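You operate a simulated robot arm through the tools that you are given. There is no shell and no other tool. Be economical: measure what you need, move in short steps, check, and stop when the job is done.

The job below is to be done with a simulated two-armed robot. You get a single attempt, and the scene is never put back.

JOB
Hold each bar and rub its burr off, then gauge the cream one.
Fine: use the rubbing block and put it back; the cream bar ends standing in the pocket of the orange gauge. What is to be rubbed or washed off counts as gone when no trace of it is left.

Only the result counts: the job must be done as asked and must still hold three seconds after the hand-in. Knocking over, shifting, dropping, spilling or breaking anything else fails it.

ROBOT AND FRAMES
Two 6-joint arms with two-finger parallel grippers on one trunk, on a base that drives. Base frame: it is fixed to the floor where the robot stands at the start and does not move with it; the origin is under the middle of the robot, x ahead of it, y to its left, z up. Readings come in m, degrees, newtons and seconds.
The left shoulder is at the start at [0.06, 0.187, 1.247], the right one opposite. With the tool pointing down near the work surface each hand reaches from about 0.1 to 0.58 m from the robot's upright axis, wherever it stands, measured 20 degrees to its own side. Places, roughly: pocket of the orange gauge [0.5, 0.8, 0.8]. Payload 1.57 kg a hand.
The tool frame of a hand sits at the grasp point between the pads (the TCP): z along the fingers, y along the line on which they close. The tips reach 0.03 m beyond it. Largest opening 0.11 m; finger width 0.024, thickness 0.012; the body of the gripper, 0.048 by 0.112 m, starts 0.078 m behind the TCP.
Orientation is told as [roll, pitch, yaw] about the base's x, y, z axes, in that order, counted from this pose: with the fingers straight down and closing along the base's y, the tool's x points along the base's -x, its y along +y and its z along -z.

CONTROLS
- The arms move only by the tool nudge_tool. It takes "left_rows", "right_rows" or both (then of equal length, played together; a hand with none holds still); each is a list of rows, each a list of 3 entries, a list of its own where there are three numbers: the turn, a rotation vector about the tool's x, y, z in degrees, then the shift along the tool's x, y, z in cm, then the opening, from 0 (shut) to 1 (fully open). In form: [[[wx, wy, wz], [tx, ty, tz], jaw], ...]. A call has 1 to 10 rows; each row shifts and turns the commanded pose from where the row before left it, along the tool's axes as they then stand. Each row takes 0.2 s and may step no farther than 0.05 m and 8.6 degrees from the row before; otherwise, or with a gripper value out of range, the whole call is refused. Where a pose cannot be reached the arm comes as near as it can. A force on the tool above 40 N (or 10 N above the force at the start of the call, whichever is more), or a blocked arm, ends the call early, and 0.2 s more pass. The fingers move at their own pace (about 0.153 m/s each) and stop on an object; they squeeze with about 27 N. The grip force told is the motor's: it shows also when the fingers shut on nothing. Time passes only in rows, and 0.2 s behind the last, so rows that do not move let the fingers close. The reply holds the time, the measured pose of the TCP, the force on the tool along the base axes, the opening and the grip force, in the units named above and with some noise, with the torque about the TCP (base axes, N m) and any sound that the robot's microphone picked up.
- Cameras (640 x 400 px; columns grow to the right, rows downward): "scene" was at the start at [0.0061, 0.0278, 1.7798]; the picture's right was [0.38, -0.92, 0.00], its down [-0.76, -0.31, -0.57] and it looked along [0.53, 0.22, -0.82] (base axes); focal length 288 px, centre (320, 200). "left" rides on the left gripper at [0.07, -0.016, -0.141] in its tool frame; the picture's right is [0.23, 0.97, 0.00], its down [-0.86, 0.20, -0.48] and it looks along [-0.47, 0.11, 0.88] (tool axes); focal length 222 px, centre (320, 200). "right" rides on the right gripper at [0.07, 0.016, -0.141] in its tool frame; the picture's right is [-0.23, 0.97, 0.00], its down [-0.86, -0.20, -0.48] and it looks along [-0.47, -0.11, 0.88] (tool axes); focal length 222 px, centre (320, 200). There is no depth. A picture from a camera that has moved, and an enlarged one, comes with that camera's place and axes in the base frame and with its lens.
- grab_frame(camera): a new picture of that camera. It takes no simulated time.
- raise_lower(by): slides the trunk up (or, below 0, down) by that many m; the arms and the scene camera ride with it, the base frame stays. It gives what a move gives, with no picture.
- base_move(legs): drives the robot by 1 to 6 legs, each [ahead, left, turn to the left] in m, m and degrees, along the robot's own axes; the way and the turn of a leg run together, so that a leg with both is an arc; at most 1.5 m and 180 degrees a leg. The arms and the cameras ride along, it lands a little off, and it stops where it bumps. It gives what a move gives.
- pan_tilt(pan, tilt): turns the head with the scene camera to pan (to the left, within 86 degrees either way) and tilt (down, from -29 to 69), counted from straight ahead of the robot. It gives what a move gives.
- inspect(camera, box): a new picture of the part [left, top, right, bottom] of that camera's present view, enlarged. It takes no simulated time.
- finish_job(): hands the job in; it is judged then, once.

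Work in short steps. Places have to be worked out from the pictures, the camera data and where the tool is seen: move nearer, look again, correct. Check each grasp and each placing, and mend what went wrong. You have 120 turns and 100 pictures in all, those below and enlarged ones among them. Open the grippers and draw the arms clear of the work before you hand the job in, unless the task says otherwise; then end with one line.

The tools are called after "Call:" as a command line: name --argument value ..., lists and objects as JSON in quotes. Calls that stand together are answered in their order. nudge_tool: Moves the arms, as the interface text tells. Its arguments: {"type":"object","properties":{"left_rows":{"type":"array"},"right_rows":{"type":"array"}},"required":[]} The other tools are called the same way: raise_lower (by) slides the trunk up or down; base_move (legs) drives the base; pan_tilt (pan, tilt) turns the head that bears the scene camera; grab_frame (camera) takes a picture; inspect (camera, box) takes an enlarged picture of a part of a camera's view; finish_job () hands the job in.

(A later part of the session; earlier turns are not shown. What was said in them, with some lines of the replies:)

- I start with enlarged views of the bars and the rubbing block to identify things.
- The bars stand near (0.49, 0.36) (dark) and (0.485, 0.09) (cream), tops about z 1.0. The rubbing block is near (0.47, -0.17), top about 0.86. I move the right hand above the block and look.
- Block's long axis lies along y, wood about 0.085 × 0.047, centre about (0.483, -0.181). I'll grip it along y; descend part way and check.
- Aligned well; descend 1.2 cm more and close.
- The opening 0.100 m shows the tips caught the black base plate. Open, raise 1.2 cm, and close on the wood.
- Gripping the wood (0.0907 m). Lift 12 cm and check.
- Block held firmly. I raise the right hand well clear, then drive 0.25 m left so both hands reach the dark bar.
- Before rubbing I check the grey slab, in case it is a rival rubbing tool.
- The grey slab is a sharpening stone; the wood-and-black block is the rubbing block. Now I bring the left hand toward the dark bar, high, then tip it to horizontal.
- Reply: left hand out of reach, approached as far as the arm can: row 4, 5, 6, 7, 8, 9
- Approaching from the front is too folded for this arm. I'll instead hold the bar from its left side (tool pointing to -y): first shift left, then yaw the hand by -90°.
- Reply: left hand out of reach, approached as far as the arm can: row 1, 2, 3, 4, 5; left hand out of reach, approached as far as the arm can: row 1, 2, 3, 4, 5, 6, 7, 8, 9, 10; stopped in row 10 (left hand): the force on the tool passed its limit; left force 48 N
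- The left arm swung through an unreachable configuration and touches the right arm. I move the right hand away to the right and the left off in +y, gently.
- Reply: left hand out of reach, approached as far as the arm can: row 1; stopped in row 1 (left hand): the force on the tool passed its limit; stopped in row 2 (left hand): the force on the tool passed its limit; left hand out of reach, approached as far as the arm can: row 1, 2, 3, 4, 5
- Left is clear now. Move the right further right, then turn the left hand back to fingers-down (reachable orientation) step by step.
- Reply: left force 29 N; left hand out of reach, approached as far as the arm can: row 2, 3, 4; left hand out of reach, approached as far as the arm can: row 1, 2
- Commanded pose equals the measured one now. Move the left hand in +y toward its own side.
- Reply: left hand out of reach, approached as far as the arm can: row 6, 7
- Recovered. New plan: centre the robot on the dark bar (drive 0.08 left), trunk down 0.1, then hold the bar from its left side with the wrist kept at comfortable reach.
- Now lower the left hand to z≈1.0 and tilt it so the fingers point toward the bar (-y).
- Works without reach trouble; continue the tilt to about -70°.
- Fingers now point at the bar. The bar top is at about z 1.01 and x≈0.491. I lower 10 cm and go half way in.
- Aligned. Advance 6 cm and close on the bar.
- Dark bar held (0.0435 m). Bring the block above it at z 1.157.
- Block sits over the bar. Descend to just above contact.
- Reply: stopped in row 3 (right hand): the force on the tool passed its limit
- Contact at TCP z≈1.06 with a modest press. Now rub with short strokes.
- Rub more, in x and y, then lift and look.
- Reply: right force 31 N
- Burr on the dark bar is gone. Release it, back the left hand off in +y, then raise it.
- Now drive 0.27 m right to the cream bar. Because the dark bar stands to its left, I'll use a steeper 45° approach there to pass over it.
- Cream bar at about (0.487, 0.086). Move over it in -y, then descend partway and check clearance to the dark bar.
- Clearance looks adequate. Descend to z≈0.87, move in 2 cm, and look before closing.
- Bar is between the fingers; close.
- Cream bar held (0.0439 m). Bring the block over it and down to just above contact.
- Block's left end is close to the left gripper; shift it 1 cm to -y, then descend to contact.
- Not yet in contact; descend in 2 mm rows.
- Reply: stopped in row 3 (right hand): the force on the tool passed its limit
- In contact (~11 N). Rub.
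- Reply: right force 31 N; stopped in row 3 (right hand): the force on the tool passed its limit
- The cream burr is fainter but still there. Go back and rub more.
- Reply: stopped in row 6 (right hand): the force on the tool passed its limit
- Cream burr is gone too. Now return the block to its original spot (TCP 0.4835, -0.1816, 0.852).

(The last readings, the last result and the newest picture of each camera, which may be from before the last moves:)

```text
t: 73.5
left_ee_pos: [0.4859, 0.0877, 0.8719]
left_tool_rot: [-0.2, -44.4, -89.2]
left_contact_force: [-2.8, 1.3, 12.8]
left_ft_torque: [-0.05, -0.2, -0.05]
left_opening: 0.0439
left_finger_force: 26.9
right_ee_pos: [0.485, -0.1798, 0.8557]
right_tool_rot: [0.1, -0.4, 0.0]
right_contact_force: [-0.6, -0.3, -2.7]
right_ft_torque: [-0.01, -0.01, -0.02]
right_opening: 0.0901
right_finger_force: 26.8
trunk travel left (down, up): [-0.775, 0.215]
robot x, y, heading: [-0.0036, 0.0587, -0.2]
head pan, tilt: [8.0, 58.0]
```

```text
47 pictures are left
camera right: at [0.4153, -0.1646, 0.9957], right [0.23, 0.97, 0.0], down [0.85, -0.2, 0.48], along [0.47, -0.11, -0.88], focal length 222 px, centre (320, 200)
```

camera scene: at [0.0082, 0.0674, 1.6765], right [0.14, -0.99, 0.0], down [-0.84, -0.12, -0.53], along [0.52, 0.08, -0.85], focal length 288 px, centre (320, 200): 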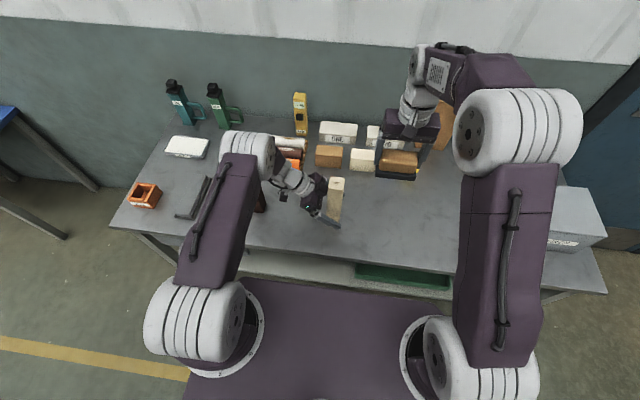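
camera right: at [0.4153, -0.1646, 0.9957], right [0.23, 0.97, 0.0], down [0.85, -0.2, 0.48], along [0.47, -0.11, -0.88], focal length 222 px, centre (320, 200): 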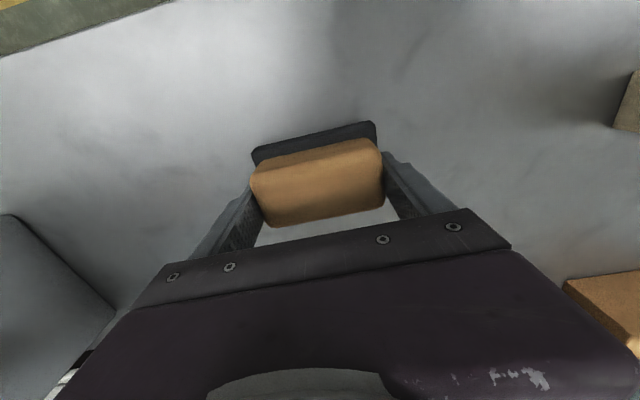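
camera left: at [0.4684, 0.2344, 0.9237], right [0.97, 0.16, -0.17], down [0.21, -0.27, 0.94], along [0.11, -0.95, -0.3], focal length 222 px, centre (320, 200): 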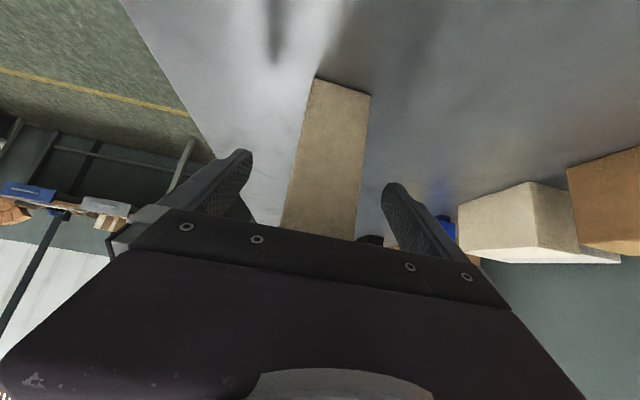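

Almost down; lower in 1 mm rows until contact.

Call:
nudge_tool --right_rows '[[[0, 0, 0], [0.1, -0.1, 0.15], 0.5], [[0, 0, 0], [0, 0, 0.15], 0.5], [[0, 0, 0], [0, 0, 0.1], 0.5]]'

```text
t: 74.2
left_ee_pos: [0.4855, 0.0881, 0.8714]
left_tool_rot: [-0.2, -44.4, -89.3]
left_contact_force: [-2.1, -0.3, 13.4]
left_ft_torque: [-0.06, -0.22, -0.01]
left_opening: 0.0439
left_finger_force: 26.4
right_ee_pos: [0.4826, -0.1834, 0.8505]
right_tool_rot: [0.2, -0.3, 0.1]
right_contact_force: [0.4, 0.0, -3.1]
right_ft_torque: [0.0, 0.01, 0.01]
right_opening: 0.0896
right_finger_force: 26.8
trunk travel left (down, up): [-0.775, 0.215]
robot x, y, heading: [0.0013, 0.0568, 0.3]
head pan, tilt: [8.0, 58.0]
```

Call:
nudge_tool --right_rows '[[[0, 0, 0], [0, 0, 0.1], 0.5], [[0, 0, 0], [0, 0, 0.1], 0.5], [[0, 0, 0], [0, 0, 0.1], 0.5], [[0, 0, 0], [0, 0, 0], 0.5]]'

```text
t: 75.2
left_ee_pos: [0.4862, 0.0894, 0.8728]
left_tool_rot: [-0.3, -44.4, -89.2]
left_contact_force: [-0.5, -1.4, 12.8]
left_ft_torque: [-0.07, -0.29, 0.01]
left_opening: 0.0437
left_finger_force: 27.0
right_ee_pos: [0.4843, -0.1829, 0.8472]
right_tool_rot: [0.0, -0.4, 0.1]
right_contact_force: [-0.6, 0.6, -1.2]
right_ft_torque: [-0.11, -0.07, 0.01]
right_opening: 0.0898
right_finger_force: 27.2
trunk travel left (down, up): [-0.775, 0.215]
robot x, y, heading: [0.0005, 0.0581, 0.4]
head pan, tilt: [8.0, 58.0]
```

Force begins to change (touching). One more millimetre, then release and rise.

Call:
nudge_tool --right_rows '[[[0, 0, 0], [0, 0, 0.1], 0.5], [[0, 0, 0], [0, 0, 0.05], 0.5]]'

```text
t: 75.8
left_ee_pos: [0.485, 0.089, 0.873]
left_tool_rot: [-0.4, -44.3, -89.3]
left_contact_force: [1.9, -0.4, 2.0]
left_ft_torque: [-0.13, -0.23, 0.05]
left_opening: 0.0438
left_finger_force: 27.2
right_ee_pos: [0.4843, -0.1828, 0.848]
right_tool_rot: [0.0, -0.5, 0.1]
right_contact_force: [-1.5, -4.0, 22.4]
right_ft_torque: [0.22, 0.61, 0.01]
right_opening: 0.0898
right_finger_force: 27.3
trunk travel left (down, up): [-0.775, 0.215]
robot x, y, heading: [0.0005, 0.0599, 0.1]
head pan, tilt: [8.0, 58.0]
```

In firm contact with the table. Open and rise.

Call:
nudge_tool --right_rows '[[[0, 0, 0], [0, 0, -0.1], 1], [[0, 0, 0], [0, 0, 0], 1], [[0, 0, 0], [0, 0, -3], 1], [[0, 0, 0], [0, 0, -4.5], 1], [[0, 0, 0], [0, 0, -4.5], 1], [[0, 0, 0], [0, 0, -4.5], 1], [[0, 0, 0], [0, 0, -4.5], 1], [[0, 0, 0], [0, 0, -4.5], 1]]'

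Call:
grab_frame --camera "right"

Call:
grab_frame --camera "scene"

```text
t: 77.7
left_ee_pos: [0.4857, 0.0899, 0.8713]
left_tool_rot: [-0.3, -44.4, -89.4]
left_contact_force: [-5.1, 2.2, 9.4]
left_ft_torque: [0.16, 0.13, 0.04]
left_opening: 0.0438
left_finger_force: 27.2
right_ee_pos: [0.4815, -0.1847, 1.1028]
right_tool_rot: [0.0, -0.4, 0.0]
right_contact_force: [0.5, 0.7, 0.3]
right_ft_torque: [-0.01, 0.05, -0.03]
right_opening: 0.11
right_finger_force: 0.1
trunk travel left (down, up): [-0.775, 0.215]
robot x, y, heading: [-0.0012, 0.0609, 0.2]
head pan, tilt: [8.0, 58.0]
```

```text
46 pictures are left
camera right: at [0.4109, -0.1686, 1.243], right [0.23, 0.97, 0.0], down [0.85, -0.2, 0.48], along [0.47, -0.11, -0.88], focal length 222 px, centre (320, 200)
```

right: 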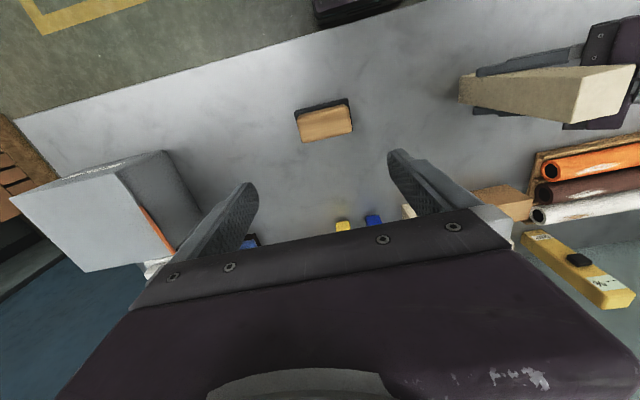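

```text
45 pictures are left
camera scene: at [0.0052, 0.069, 1.6764], right [0.14, -0.99, 0.0], down [-0.84, -0.12, -0.53], along [0.53, 0.07, -0.85], focal length 288 px, centre (320, 200)
```

scene: 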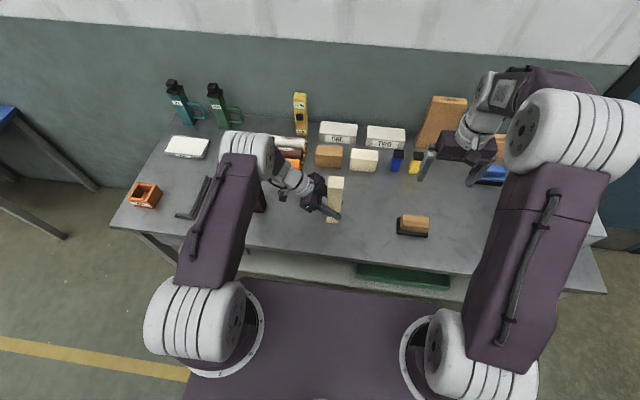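

Block is back in place. Now regrip the cream bar 8 cm higher so the fingers clear the gauge walls.

Call:
nudge_tool --left_rows '[[[0, 0, 0], [0, 0, 0], 1], [[0, 0, 0], [0, 0, 0], 1], [[0, 0, 0], [-1.9, 0, -1.9], 1], [[0, 0, 0], [-1.9, 0, -1.9], 1], [[0, 0, 0], [-1.9, 0, -1.9], 1], [[0, 0, 0], [0, 0, 0], 0.2], [[0, 0, 0], [0, 0, 0], 0.2], [[0, 0, 0], [0, 0, 0], 0.2]]'

Call:
inspect --camera "scene" --box '[240, 140, 400, 240]'

```text
t: 79.5
left_ee_pos: [0.4869, 0.0872, 0.9502]
left_tool_rot: [-0.4, -44.4, -89.2]
left_contact_force: [-1.8, -1.3, 2.0]
left_ft_torque: [-0.03, 0.19, 0.01]
left_opening: 0.0435
left_finger_force: 27.4
right_ee_pos: [0.4825, -0.1847, 1.1009]
right_tool_rot: [0.1, -0.2, 0.0]
right_contact_force: [0.0, -0.3, 0.1]
right_ft_torque: [0.04, 0.01, -0.04]
right_opening: 0.11
right_finger_force: 0.0
trunk travel left (down, up): [-0.775, 0.215]
robot x, y, heading: [0.0021, 0.0593, 0.3]
head pan, tilt: [8.0, 58.0]
```

```text
4.00 times, centred on (320, 190) of scene
camera zoom: at [0.0074, 0.0686, 1.6765], right [0.14, -0.99, 0.0], down [-0.84, -0.12, -0.53], along [0.52, 0.07, -0.85], focal length 1153 px, centre (320, 240)
```

zoom: 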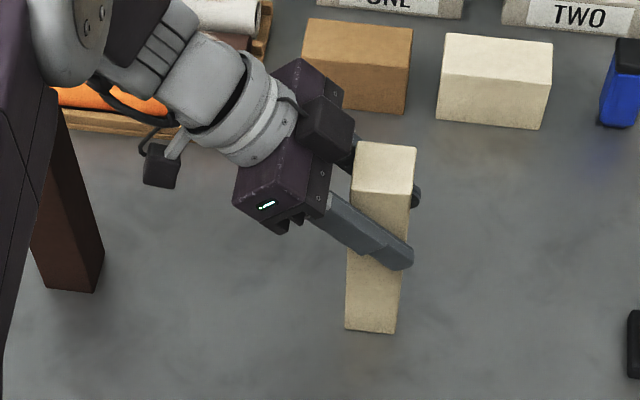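

Held at 0.95. Lift it, raise the trunk 0.15, check, then drive left toward the gauge.

Call:
nudge_tool --left_rows '[[[0, 0, 0], [-1.5, 0, -1.5], 0.2], [[0, 0, 0], [-2.6, 0, -2.6], 0.2], [[0, 0, 0], [-2.6, 0, -2.6], 0.2], [[0, 0, 0], [-2.6, 0, -2.6], 0.2], [[0, 0, 0], [0, 0, 0], 0.2]]'

Call:
raise_lower --by 0.15

Call:
grab_frame --camera "scene"

```text
t: 80.7
left_ee_pos: [0.4873, 0.088, 1.0827]
left_tool_rot: [-0.5, -44.4, -89.2]
left_contact_force: [-1.1, -0.2, -2.5]
left_ft_torque: [-0.02, 0.02, -0.01]
left_opening: 0.0441
left_finger_force: 27.5
right_ee_pos: [0.4835, -0.1848, 1.1001]
right_tool_rot: [0.0, -0.3, 0.1]
right_contact_force: [0.3, 0.3, -0.3]
right_ft_torque: [-0.01, -0.01, -0.01]
right_opening: 0.11
right_finger_force: 0.0
trunk travel left (down, up): [-0.775, 0.215]
robot x, y, heading: [0.0005, 0.0576, 0.1]
head pan, tilt: [8.0, 58.0]
```

```text
t: 82.4
left_ee_pos: [0.4867, 0.087, 1.2323]
left_tool_rot: [-0.4, -44.4, -89.2]
left_contact_force: [-0.7, 0.7, -3.9]
left_ft_torque: [0.0, 0.01, 0.0]
left_opening: 0.044
left_finger_force: 26.9
right_ee_pos: [0.4819, -0.1849, 1.2505]
right_tool_rot: [0.0, -0.3, 0.1]
right_contact_force: [-0.2, -0.3, -0.3]
right_ft_torque: [-0.01, 0.01, 0.0]
right_opening: 0.1099
right_finger_force: 0.1
trunk travel left (down, up): [-0.925, 0.065]
robot x, y, heading: [0.0007, 0.0579, 0.3]
head pan, tilt: [8.0, 58.0]
```

```text
43 pictures are left
camera scene: at [0.0087, 0.0687, 1.8264], right [0.14, -0.99, 0.0], down [-0.84, -0.12, -0.53], along [0.52, 0.07, -0.85], focal length 288 px, centre (320, 200)
```

scene: 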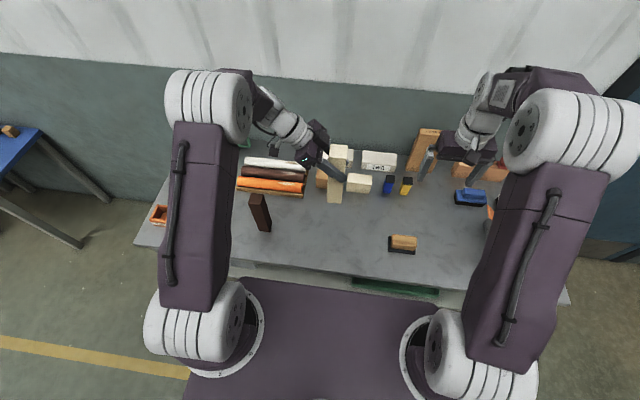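

Call:
base_move --legs '[[0, 0.6, 0]]'

Call:
pan_tilt --pan 0 --tilt 58

Call:
grab_frame --camera "scene"

Call:
grab_frame --camera "right"

```text
t: 85.8
left_ee_pos: [0.4889, 0.6773, 1.2327]
left_tool_rot: [-0.3, -44.2, -89.8]
left_contact_force: [0.7, 0.1, -3.3]
left_ft_torque: [0.0, -0.01, -0.01]
left_opening: 0.0438
left_finger_force: 27.7
right_ee_pos: [0.4811, 0.4041, 1.2509]
right_tool_rot: [0.1, -0.4, -0.5]
right_contact_force: [0.8, -0.2, -0.7]
right_ft_torque: [-0.02, -0.02, 0.03]
right_opening: 0.1102
right_finger_force: 0.1
trunk travel left (down, up): [-0.925, 0.065]
robot x, y, heading: [0.0064, 0.6582, -0.5]
head pan, tilt: [8.0, 58.0]
```

```text
t: 86.5
left_ee_pos: [0.489, 0.6781, 1.2332]
left_tool_rot: [-0.4, -44.4, -89.8]
left_contact_force: [-0.2, -0.7, -2.7]
left_ft_torque: [0.01, -0.02, -0.01]
left_opening: 0.0439
left_finger_force: 26.8
right_ee_pos: [0.4814, 0.4056, 1.2503]
right_tool_rot: [0.1, -0.4, -0.5]
right_contact_force: [0.1, 0.5, 0.0]
right_ft_torque: [0.06, 0.01, 0.0]
right_opening: 0.1101
right_finger_force: 0.0
trunk travel left (down, up): [-0.925, 0.065]
robot x, y, heading: [0.0038, 0.6512, -0.2]
head pan, tilt: [0.0, 58.0]
```

```text
42 pictures are left
camera scene: at [0.0108, 0.6541, 1.8265], right [-0.01, -1.0, 0.0], down [-0.85, 0.01, -0.53], along [0.53, 0.0, -0.85], focal length 288 px, centre (320, 200)
```

scene: 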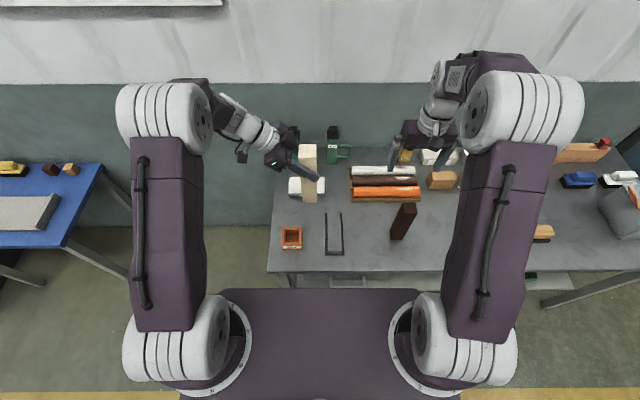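

```text
41 pictures are left
camera right: at [0.4129, 0.4224, 1.3915], right [0.24, 0.97, 0.0], down [0.85, -0.21, 0.48], along [0.47, -0.11, -0.88], focal length 222 px, centre (320, 200)
```

right: 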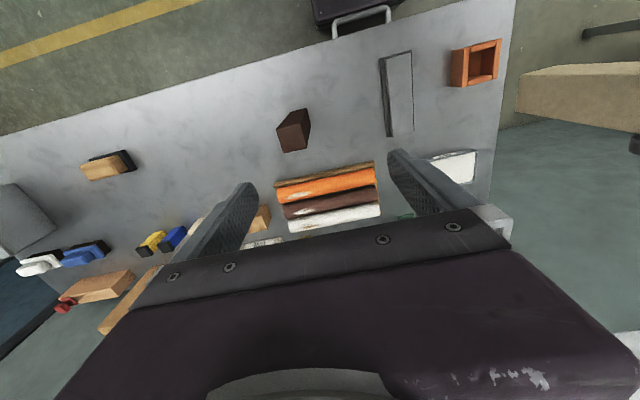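

Zoom on the gauge for position and angle.

Call:
inspect --camera "scene" --box '[260, 215, 324, 255]'

Call:
inspect --camera "right" --box '[436, 30, 516, 90]'

```text
10.00 times, centred on (292, 235) of scene
camera zoom: at [0.0108, 0.6541, 1.8265], right [-0.01, -1.0, 0.0], down [-0.85, 0.01, -0.53], along [0.53, 0.0, -0.85], focal length 2883 px, centre (600, -150)
```

zoom: 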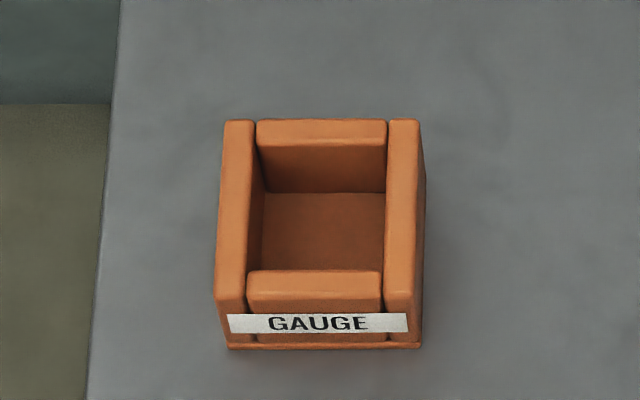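

```text
6.67 times, centred on (476, 60) of right
camera zoom: at [0.4129, 0.4224, 1.3915], right [0.24, 0.97, 0.0], down [0.85, -0.21, 0.48], along [0.47, -0.11, -0.88], focal length 1481 px, centre (-720, 1133)
```

zoom: 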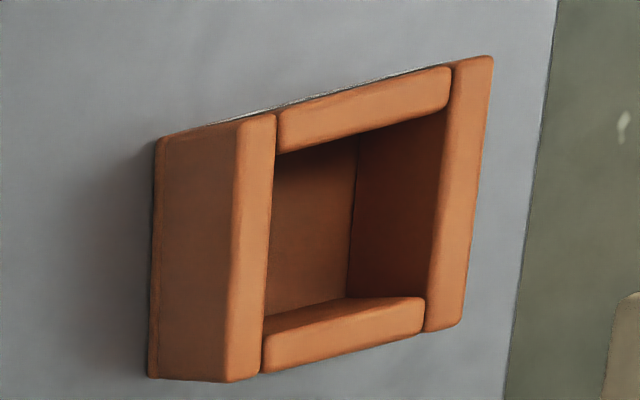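

Gauge pocket centre ≈ (0.475, 0.758), rim z≈0.845, aligned with the base axes, pocket ≈0.05 wide. Move the bar over it and lower the trunk (right hand raised away).

Call:
nudge_tool --left_rows '[[[0, 0, 0], [1.41, -0.3, -1.41], 0.2], [[0, 0, 0], [1.41, -0.3, -1.41], 0.2], [[0, 0, 0], [1.41, -0.3, -1.41], 0.2], [[0, 0, 0], [1.41, -0.3, -1.41], 0.2]]' --right_rows '[[[0, 0, 0], [0.5, -1, -3], 1], [[0, 0, 0], [0.5, -1, -3], 1], [[0, 0, 0], [0.5, -1, -3], 1], [[0, 0, 0], [0.5, -1, -3], 1]]'

Call:
raise_lower --by -0.15

Call:
inspect --camera "scene" --box '[220, 130, 364, 220]'

Call:
grab_frame --camera "right"

Call:
grab_frame --camera "left"

```text
t: 87.5
left_ee_pos: [0.4752, 0.759, 1.2348]
left_tool_rot: [-0.3, -44.4, -89.8]
left_contact_force: [0.3, 0.5, -3.4]
left_ft_torque: [-0.03, 0.01, 0.0]
left_opening: 0.0438
left_finger_force: 27.1
right_ee_pos: [0.4578, 0.3669, 1.3731]
right_tool_rot: [0.0, -0.2, -0.5]
right_contact_force: [1.2, 0.3, -0.1]
right_ft_torque: [0.0, -0.01, 0.0]
right_opening: 0.1101
right_finger_force: 0.0
trunk travel left (down, up): [-0.925, 0.065]
robot x, y, heading: [0.0044, 0.655, -0.4]
head pan, tilt: [0.0, 58.0]
```

```text
t: 89.2
left_ee_pos: [0.4756, 0.7571, 1.0848]
left_tool_rot: [-0.3, -44.4, -89.8]
left_contact_force: [-0.2, 1.2, -2.3]
left_ft_torque: [-0.05, 0.01, 0.0]
left_opening: 0.044
left_finger_force: 26.9
right_ee_pos: [0.4599, 0.3676, 1.2223]
right_tool_rot: [-0.1, -0.3, -0.5]
right_contact_force: [0.6, -0.9, -0.5]
right_ft_torque: [0.0, -0.02, -0.03]
right_opening: 0.1101
right_finger_force: 0.0
trunk travel left (down, up): [-0.775, 0.215]
robot x, y, heading: [0.0018, 0.6543, -0.5]
head pan, tilt: [0.0, 58.0]
```

```text
4.44 times, centred on (292, 175) of scene
camera zoom: at [0.0106, 0.6549, 1.6765], right [-0.01, -1.0, 0.0], down [-0.85, 0.01, -0.53], along [0.53, 0.0, -0.85], focal length 1281 px, centre (444, 311)
```

zoom: 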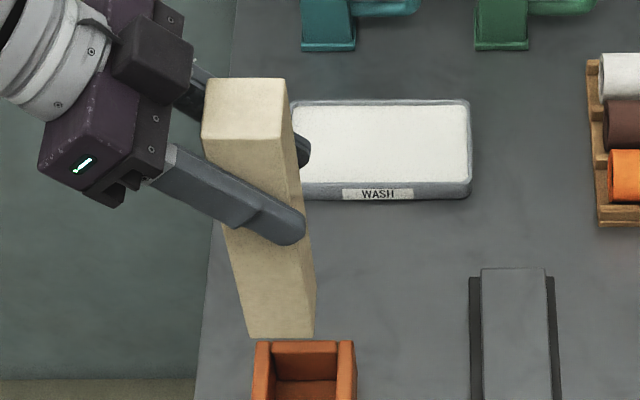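

```text
37 pictures are left
camera right: at [0.3901, 0.3836, 1.3637], right [0.24, 0.97, 0.0], down [0.85, -0.21, 0.48], along [0.47, -0.11, -0.88], focal length 222 px, centre (320, 200)
```

right: 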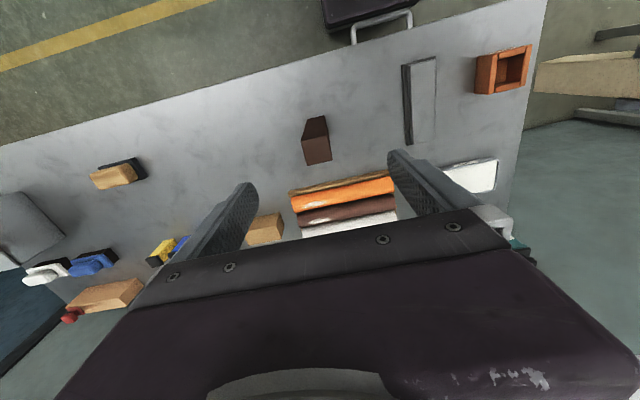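

```text
36 pictures are left
camera left: at [0.4598, 0.9058, 1.1363], right [0.97, 0.16, -0.16], down [0.2, -0.28, 0.94], along [0.11, -0.95, -0.3], focal length 222 px, centre (320, 200)
```

left: 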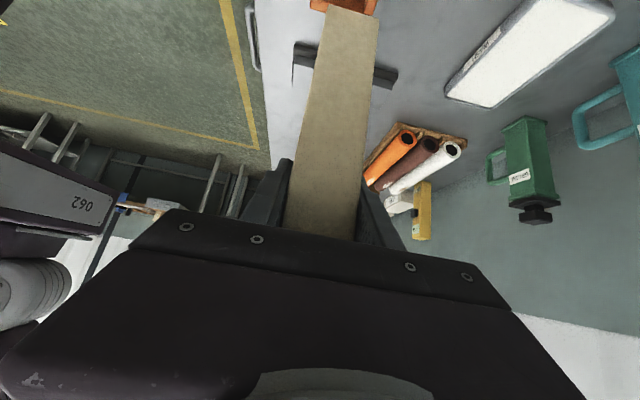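

Bar reads about 5 mm too far in both x and y. Correct and lower to ~1.5 cm above the rim, then look again.

Call:
nudge_tool --left_rows '[[[0, 0, 0], [1.5, -0.5, 2.1], 0.2], [[0, 0, 0], [1.8, 0, 1.8], 0.2], [[0, 0, 0], [1.8, 0, 1.8], 0.2], [[0, 0, 0], [0, 0, 0], 0.2]]'

Call:
inspect --camera "scene" --box '[250, 170, 330, 220]'

Call:
inspect --camera "right" --box '[440, 20, 600, 120]'

Call:
grab_frame --camera "left"

```text
t: 90.2
left_ee_pos: [0.4694, 0.7548, 1.0088]
left_tool_rot: [-0.4, -44.5, -89.8]
left_contact_force: [0.2, 0.7, -2.8]
left_ft_torque: [-0.01, 0.03, 0.0]
left_opening: 0.044
left_finger_force: 27.2
right_ee_pos: [0.4589, 0.3662, 1.2219]
right_tool_rot: [0.0, -0.3, -0.5]
right_contact_force: [-0.4, -0.2, -0.2]
right_ft_torque: [-0.01, -0.01, -0.02]
right_opening: 0.1101
right_finger_force: 0.0
trunk travel left (down, up): [-0.775, 0.215]
robot x, y, heading: [0.0019, 0.6532, -0.4]
head pan, tilt: [0.0, 58.0]
```

```text
8.00 times, centred on (290, 195) of scene
camera zoom: at [0.0105, 0.6546, 1.6765], right [-0.01, -1.0, 0.0], down [-0.85, 0.01, -0.53], along [0.53, 0.0, -0.85], focal length 2306 px, centre (560, 240)
```

zoom: 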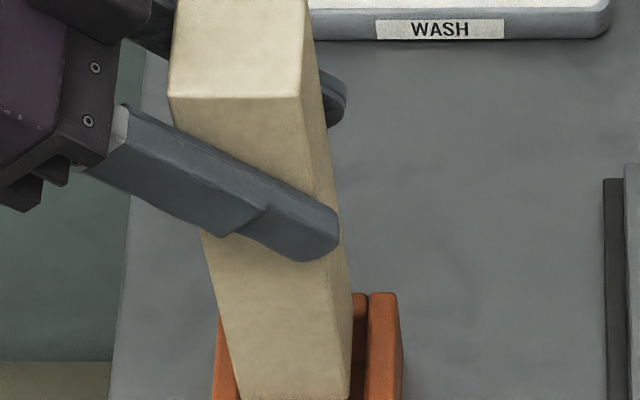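

```text
4.00 times, centred on (520, 70) of right
camera zoom: at [0.39, 0.3834, 1.3637], right [0.24, 0.97, 0.0], down [0.85, -0.21, 0.48], along [0.47, -0.11, -0.88], focal length 888 px, centre (-480, 720)
```

zoom: 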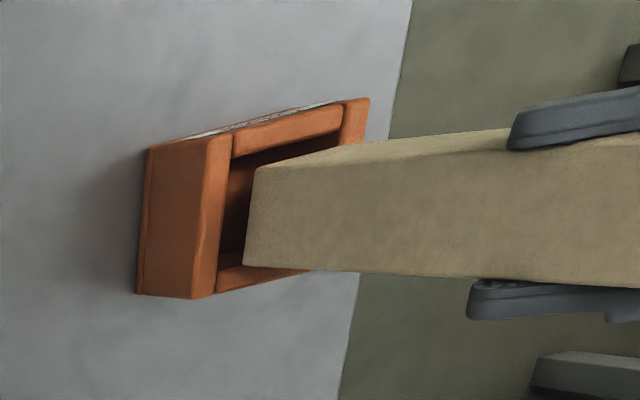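

```text
33 pictures are left
camera left: at [0.4529, 0.9021, 1.0606], right [0.97, 0.16, -0.16], down [0.2, -0.28, 0.94], along [0.11, -0.95, -0.3], focal length 222 px, centre (320, 200)
```

left: 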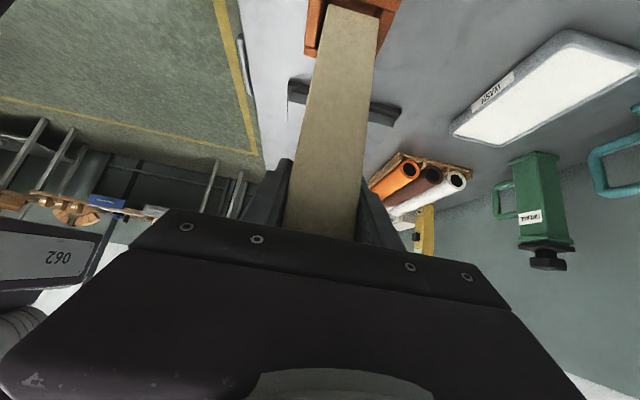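

Call:
inspect --camera "scene" --box '[258, 200, 322, 240]'

Call:
inspect --camera "left" --box '[290, 0, 418, 80]'

```text
10.00 times, centred on (290, 220) of scene
camera zoom: at [0.0105, 0.6546, 1.6765], right [-0.01, -1.0, 0.0], down [-0.85, 0.01, -0.53], along [0.53, 0.0, -0.85], focal length 2883 px, centre (620, 0)
```

zoom: 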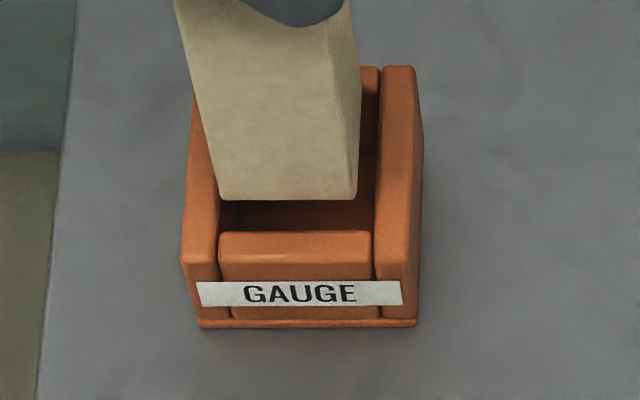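

```text
5.00 times, centred on (354, 40) of left
camera zoom: at [0.4529, 0.9021, 1.0606], right [0.97, 0.16, -0.16], down [0.2, -0.28, 0.94], along [0.11, -0.95, -0.3], focal length 1111 px, centre (150, 1000)
```

zoom: 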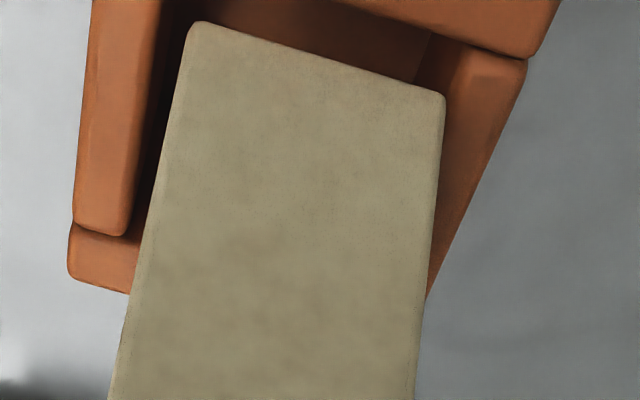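

Alignment is within about 1 mm in both directions. Descend slowly into the pocket with force watch.

Call:
nudge_tool --left_rows '[[[0, 0, 0], [0.29, 0, 0.43], 0.2], [[0, 0, 0], [0.354, 0, 0.354], 0.2], [[0, 0, 0], [0.354, 0, 0.354], 0.2], [[0, 0, 0], [0.354, 0, 0.354], 0.2], [[0, 0, 0], [0.354, 0, 0.354], 0.2]]'

Call:
inspect --camera "scene" --box '[258, 200, 322, 240]'

```text
t: 91.4
left_ee_pos: [0.4688, 0.7533, 0.9851]
left_tool_rot: [-0.4, -44.5, -89.9]
left_contact_force: [-0.4, 0.5, -2.7]
left_ft_torque: [-0.06, 0.08, 0.03]
left_opening: 0.0439
left_finger_force: 27.0
right_ee_pos: [0.4594, 0.3667, 1.2222]
right_tool_rot: [0.1, -0.3, -0.5]
right_contact_force: [-0.5, 1.2, -0.5]
right_ft_torque: [0.02, 0.01, 0.01]
right_opening: 0.11
right_finger_force: 0.1
trunk travel left (down, up): [-0.775, 0.215]
robot x, y, heading: [-0.0006, 0.6539, -0.8]
head pan, tilt: [0.0, 58.0]
```

```text
10.00 times, centred on (290, 220) of scene
camera zoom: at [0.0107, 0.6548, 1.6765], right [-0.01, -1.0, 0.0], down [-0.85, 0.01, -0.53], along [0.53, 0.0, -0.85], focal length 2883 px, centre (620, 0)
```

zoom: 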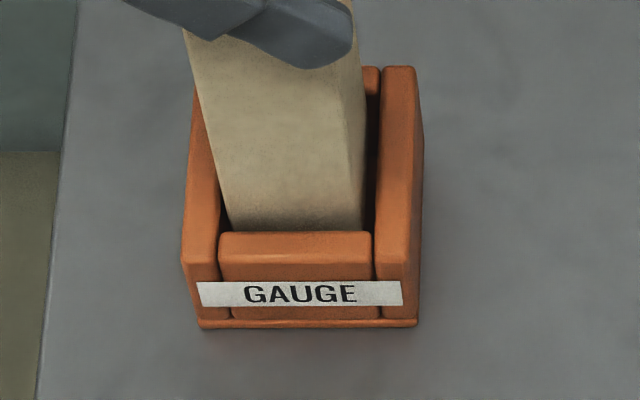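

Entering the pocket with no contact. Continue down.

Call:
nudge_tool --left_rows '[[[0, 0, 0], [0.354, 0, 0.354], 0.2], [[0, 0, 0], [0.354, 0, 0.354], 0.2], [[0, 0, 0], [0.354, 0, 0.354], 0.2], [[0, 0, 0], [0.2, 0, 0.2], 0.2], [[0, 0, 0], [0.2, 0, 0.2], 0.2]]'

```text
t: 92.6
left_ee_pos: [0.4694, 0.7525, 0.9646]
left_tool_rot: [-0.4, -44.4, -89.7]
left_contact_force: [-3.1, -0.6, -1.2]
left_ft_torque: [0.01, 0.38, 0.07]
left_opening: 0.0438
left_finger_force: 26.6
right_ee_pos: [0.4593, 0.3672, 1.2234]
right_tool_rot: [0.0, -0.4, -0.5]
right_contact_force: [0.0, -0.6, 0.3]
right_ft_torque: [-0.02, -0.02, -0.01]
right_opening: 0.1101
right_finger_force: 0.0
trunk travel left (down, up): [-0.775, 0.215]
robot x, y, heading: [-0.0007, 0.6551, -0.4]
head pan, tilt: [0.0, 58.0]
```

Light touch on the +x wall; shift 1 mm to -x and continue.

Call:
nudge_tool --left_rows '[[[0, 0, 0], [0, -0.12, 0], 0.2], [[0, 0, 0], [0.15, 0, 0.15], 0.2], [[0, 0, 0], [0.15, 0, 0.15], 0.2], [[0, 0, 0], [0.15, 0, 0.15], 0.2]]'

Call:
inspect --camera "scene" --box '[250, 160, 346, 220]'

```text
t: 93.6
left_ee_pos: [0.4695, 0.7541, 0.9572]
left_tool_rot: [-0.4, -44.4, -89.8]
left_contact_force: [0.5, -0.2, -1.7]
left_ft_torque: [-0.02, 0.0, 0.02]
left_opening: 0.0441
left_finger_force: 27.4
right_ee_pos: [0.4595, 0.367, 1.223]
right_tool_rot: [-0.1, -0.4, -0.6]
right_contact_force: [0.9, 0.5, 0.3]
right_ft_torque: [-0.02, -0.01, 0.02]
right_opening: 0.1102
right_finger_force: 0.1
trunk travel left (down, up): [-0.775, 0.215]
robot x, y, heading: [0.0027, 0.6549, -0.4]
head pan, tilt: [0.0, 58.0]
```

```text
6.67 times, centred on (298, 190) of scene
camera zoom: at [0.0106, 0.6548, 1.6765], right [-0.01, -1.0, 0.0], down [-0.85, 0.01, -0.53], along [0.53, 0.0, -0.85], focal length 1922 px, centre (467, 267)
```

zoom: 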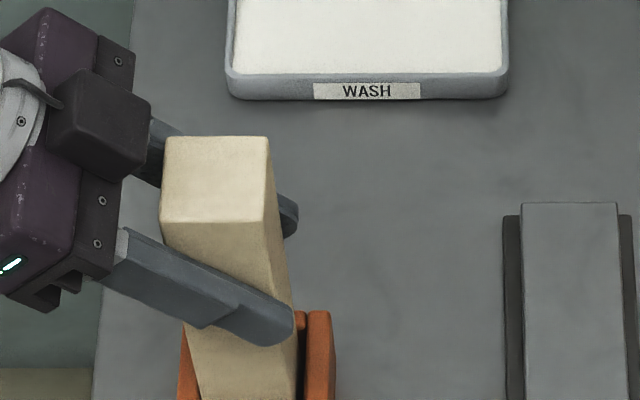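

Free in the pocket; keep lowering in small rows until the floor is felt.

Call:
nudge_tool --left_rows '[[[0, 0, 0], [0.1, 0, 0.1], 0.2], [[0, 0, 0], [0.1, 0, 0.1], 0.2], [[0, 0, 0], [0.1, 0, 0.1], 0.2]]'

```text
t: 94.4
left_ee_pos: [0.4674, 0.7526, 0.955]
left_tool_rot: [-0.1, -44.4, -89.9]
left_contact_force: [1.7, 1.9, 23.3]
left_ft_torque: [0.24, -0.52, 0.21]
left_opening: 0.0433
left_finger_force: 26.8
right_ee_pos: [0.4572, 0.366, 1.2244]
right_tool_rot: [0.0, -0.4, -0.5]
right_contact_force: [0.6, -0.3, -0.2]
right_ft_torque: [0.02, 0.0, -0.01]
right_opening: 0.11
right_finger_force: 0.1
trunk travel left (down, up): [-0.775, 0.215]
robot x, y, heading: [-0.0028, 0.6547, -0.1]
head pan, tilt: [0.0, 58.0]
```

Floor felt (23 N up). Ease off 1 mm, open, and withdraw along the finger axis.

Call:
nudge_tool --left_rows '[[[0, 0, 0], [-0.1, 0, -0.1], 0.2], [[0, 0, 0], [0, 0, 0], 1], [[0, 0, 0], [0, 0, 0], 1], [[0, 0, 0], [0, 0, 0], 1], [[0, 0, 0], [0, 0, -2], 1], [[0, 0, 0], [0, 0, -4], 1], [[0, 0, 0], [0, 0, -4], 1], [[0, 0, 0], [0, 0, -4], 1]]'

Call:
grab_frame --camera "scene"

Call:
inspect --camera "scene" --box '[250, 150, 346, 240]'

Call:
inspect --camera "right" --box '[400, 0, 640, 150]'

```text
t: 96.2
left_ee_pos: [0.4706, 0.8519, 1.0565]
left_tool_rot: [-0.5, -44.4, -89.8]
left_contact_force: [0.0, -0.5, 0.3]
left_ft_torque: [0.01, 0.0, -0.02]
left_opening: 0.1098
left_finger_force: 0.0
right_ee_pos: [0.4576, 0.367, 1.2238]
right_tool_rot: [0.0, -0.3, -0.5]
right_contact_force: [-0.2, 0.2, -0.1]
right_ft_torque: [-0.01, -0.02, 0.03]
right_opening: 0.1103
right_finger_force: 0.0
trunk travel left (down, up): [-0.775, 0.215]
robot x, y, heading: [0.0012, 0.6545, -0.7]
head pan, tilt: [0.0, 58.0]
```

```text
28 pictures are left
camera scene: at [0.0096, 0.6555, 1.6764], right [-0.01, -1.0, 0.0], down [-0.85, 0.01, -0.53], along [0.53, 0.0, -0.85], focal length 288 px, centre (320, 200)
```

scene: 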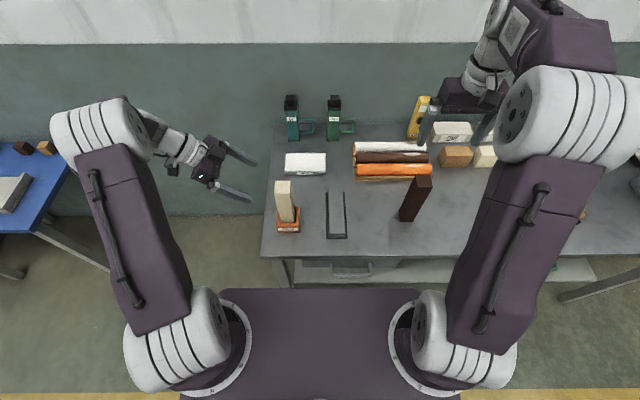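

```text
4.44 times, centred on (298, 195) of scene
camera zoom: at [0.0096, 0.6555, 1.6764], right [-0.01, -1.0, 0.0], down [-0.85, 0.01, -0.53], along [0.53, 0.0, -0.85], focal length 1281 px, centre (418, 222)
```

zoom: 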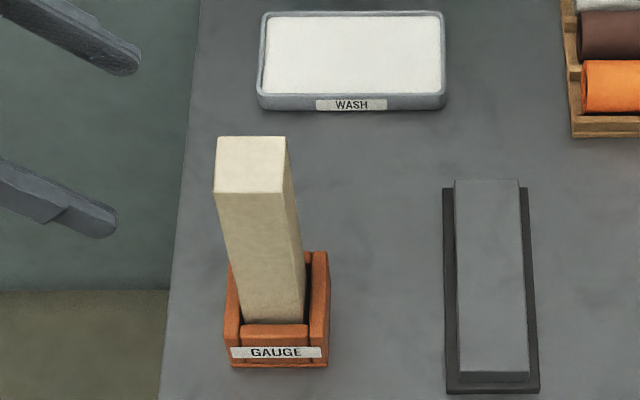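

```text
2.67 times, centred on (520, 75) of right
camera zoom: at [0.3892, 0.3841, 1.364], right [0.24, 0.97, 0.0], down [0.85, -0.21, 0.48], along [0.47, -0.11, -0.88], focal length 592 px, centre (-213, 533)
```

zoom: 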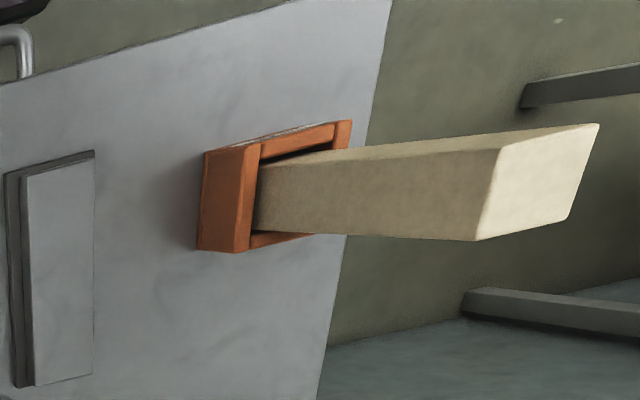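

The cream bar stands in the pocket. A last close look at both tops before handing in.

Call:
inspect --camera "scene" --box '[268, 175, 304, 200]'

Call:
inspect --camera "scene" --box '[390, 165, 445, 225]'

Call:
inspect --camera "right" --box '[0, 100, 340, 300]'

```text
16.00 times, centred on (286, 188) of scene
camera zoom: at [0.0096, 0.6555, 1.6764], right [-0.01, -1.0, 0.0], down [-0.85, 0.01, -0.53], along [0.53, 0.0, -0.85], focal length 4613 px, centre (864, 400)
```

zoom: 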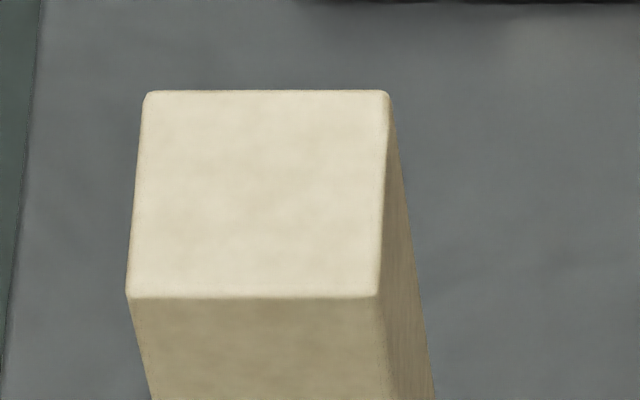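

```text
6.67 times, centred on (418, 195) of scene
camera zoom: at [0.0096, 0.6555, 1.6764], right [-0.01, -1.0, 0.0], down [-0.85, 0.01, -0.53], along [0.53, 0.0, -0.85], focal length 1922 px, centre (-330, 233)
```

zoom: 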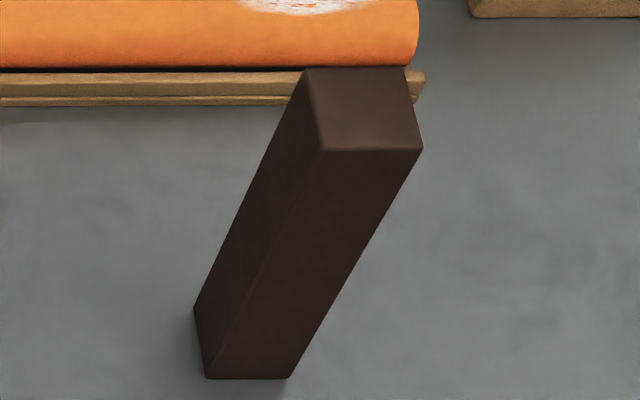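

```text
1.88 times, centred on (170, 200) of right
camera zoom: at [0.3892, 0.3841, 1.364], right [0.24, 0.97, 0.0], down [0.85, -0.21, 0.48], along [0.47, -0.11, -0.88], focal length 418 px, centre (602, 200)
```

zoom: 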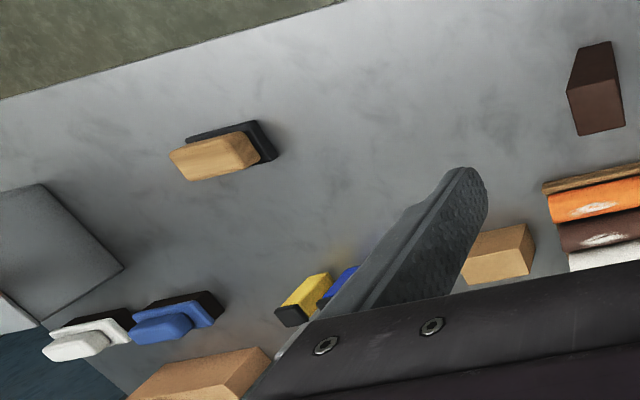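

Both tops are clean, the block is back where it started, the dark bar is standing, and both hands are clear. Handing in.

Call:
finish_job

```text
The job is handed in.
```

I rubbed the burrs off both bars and put the rubbing block back in its place. The cream bar now stands in the pocket of the orange gauge, and the job is handed in.
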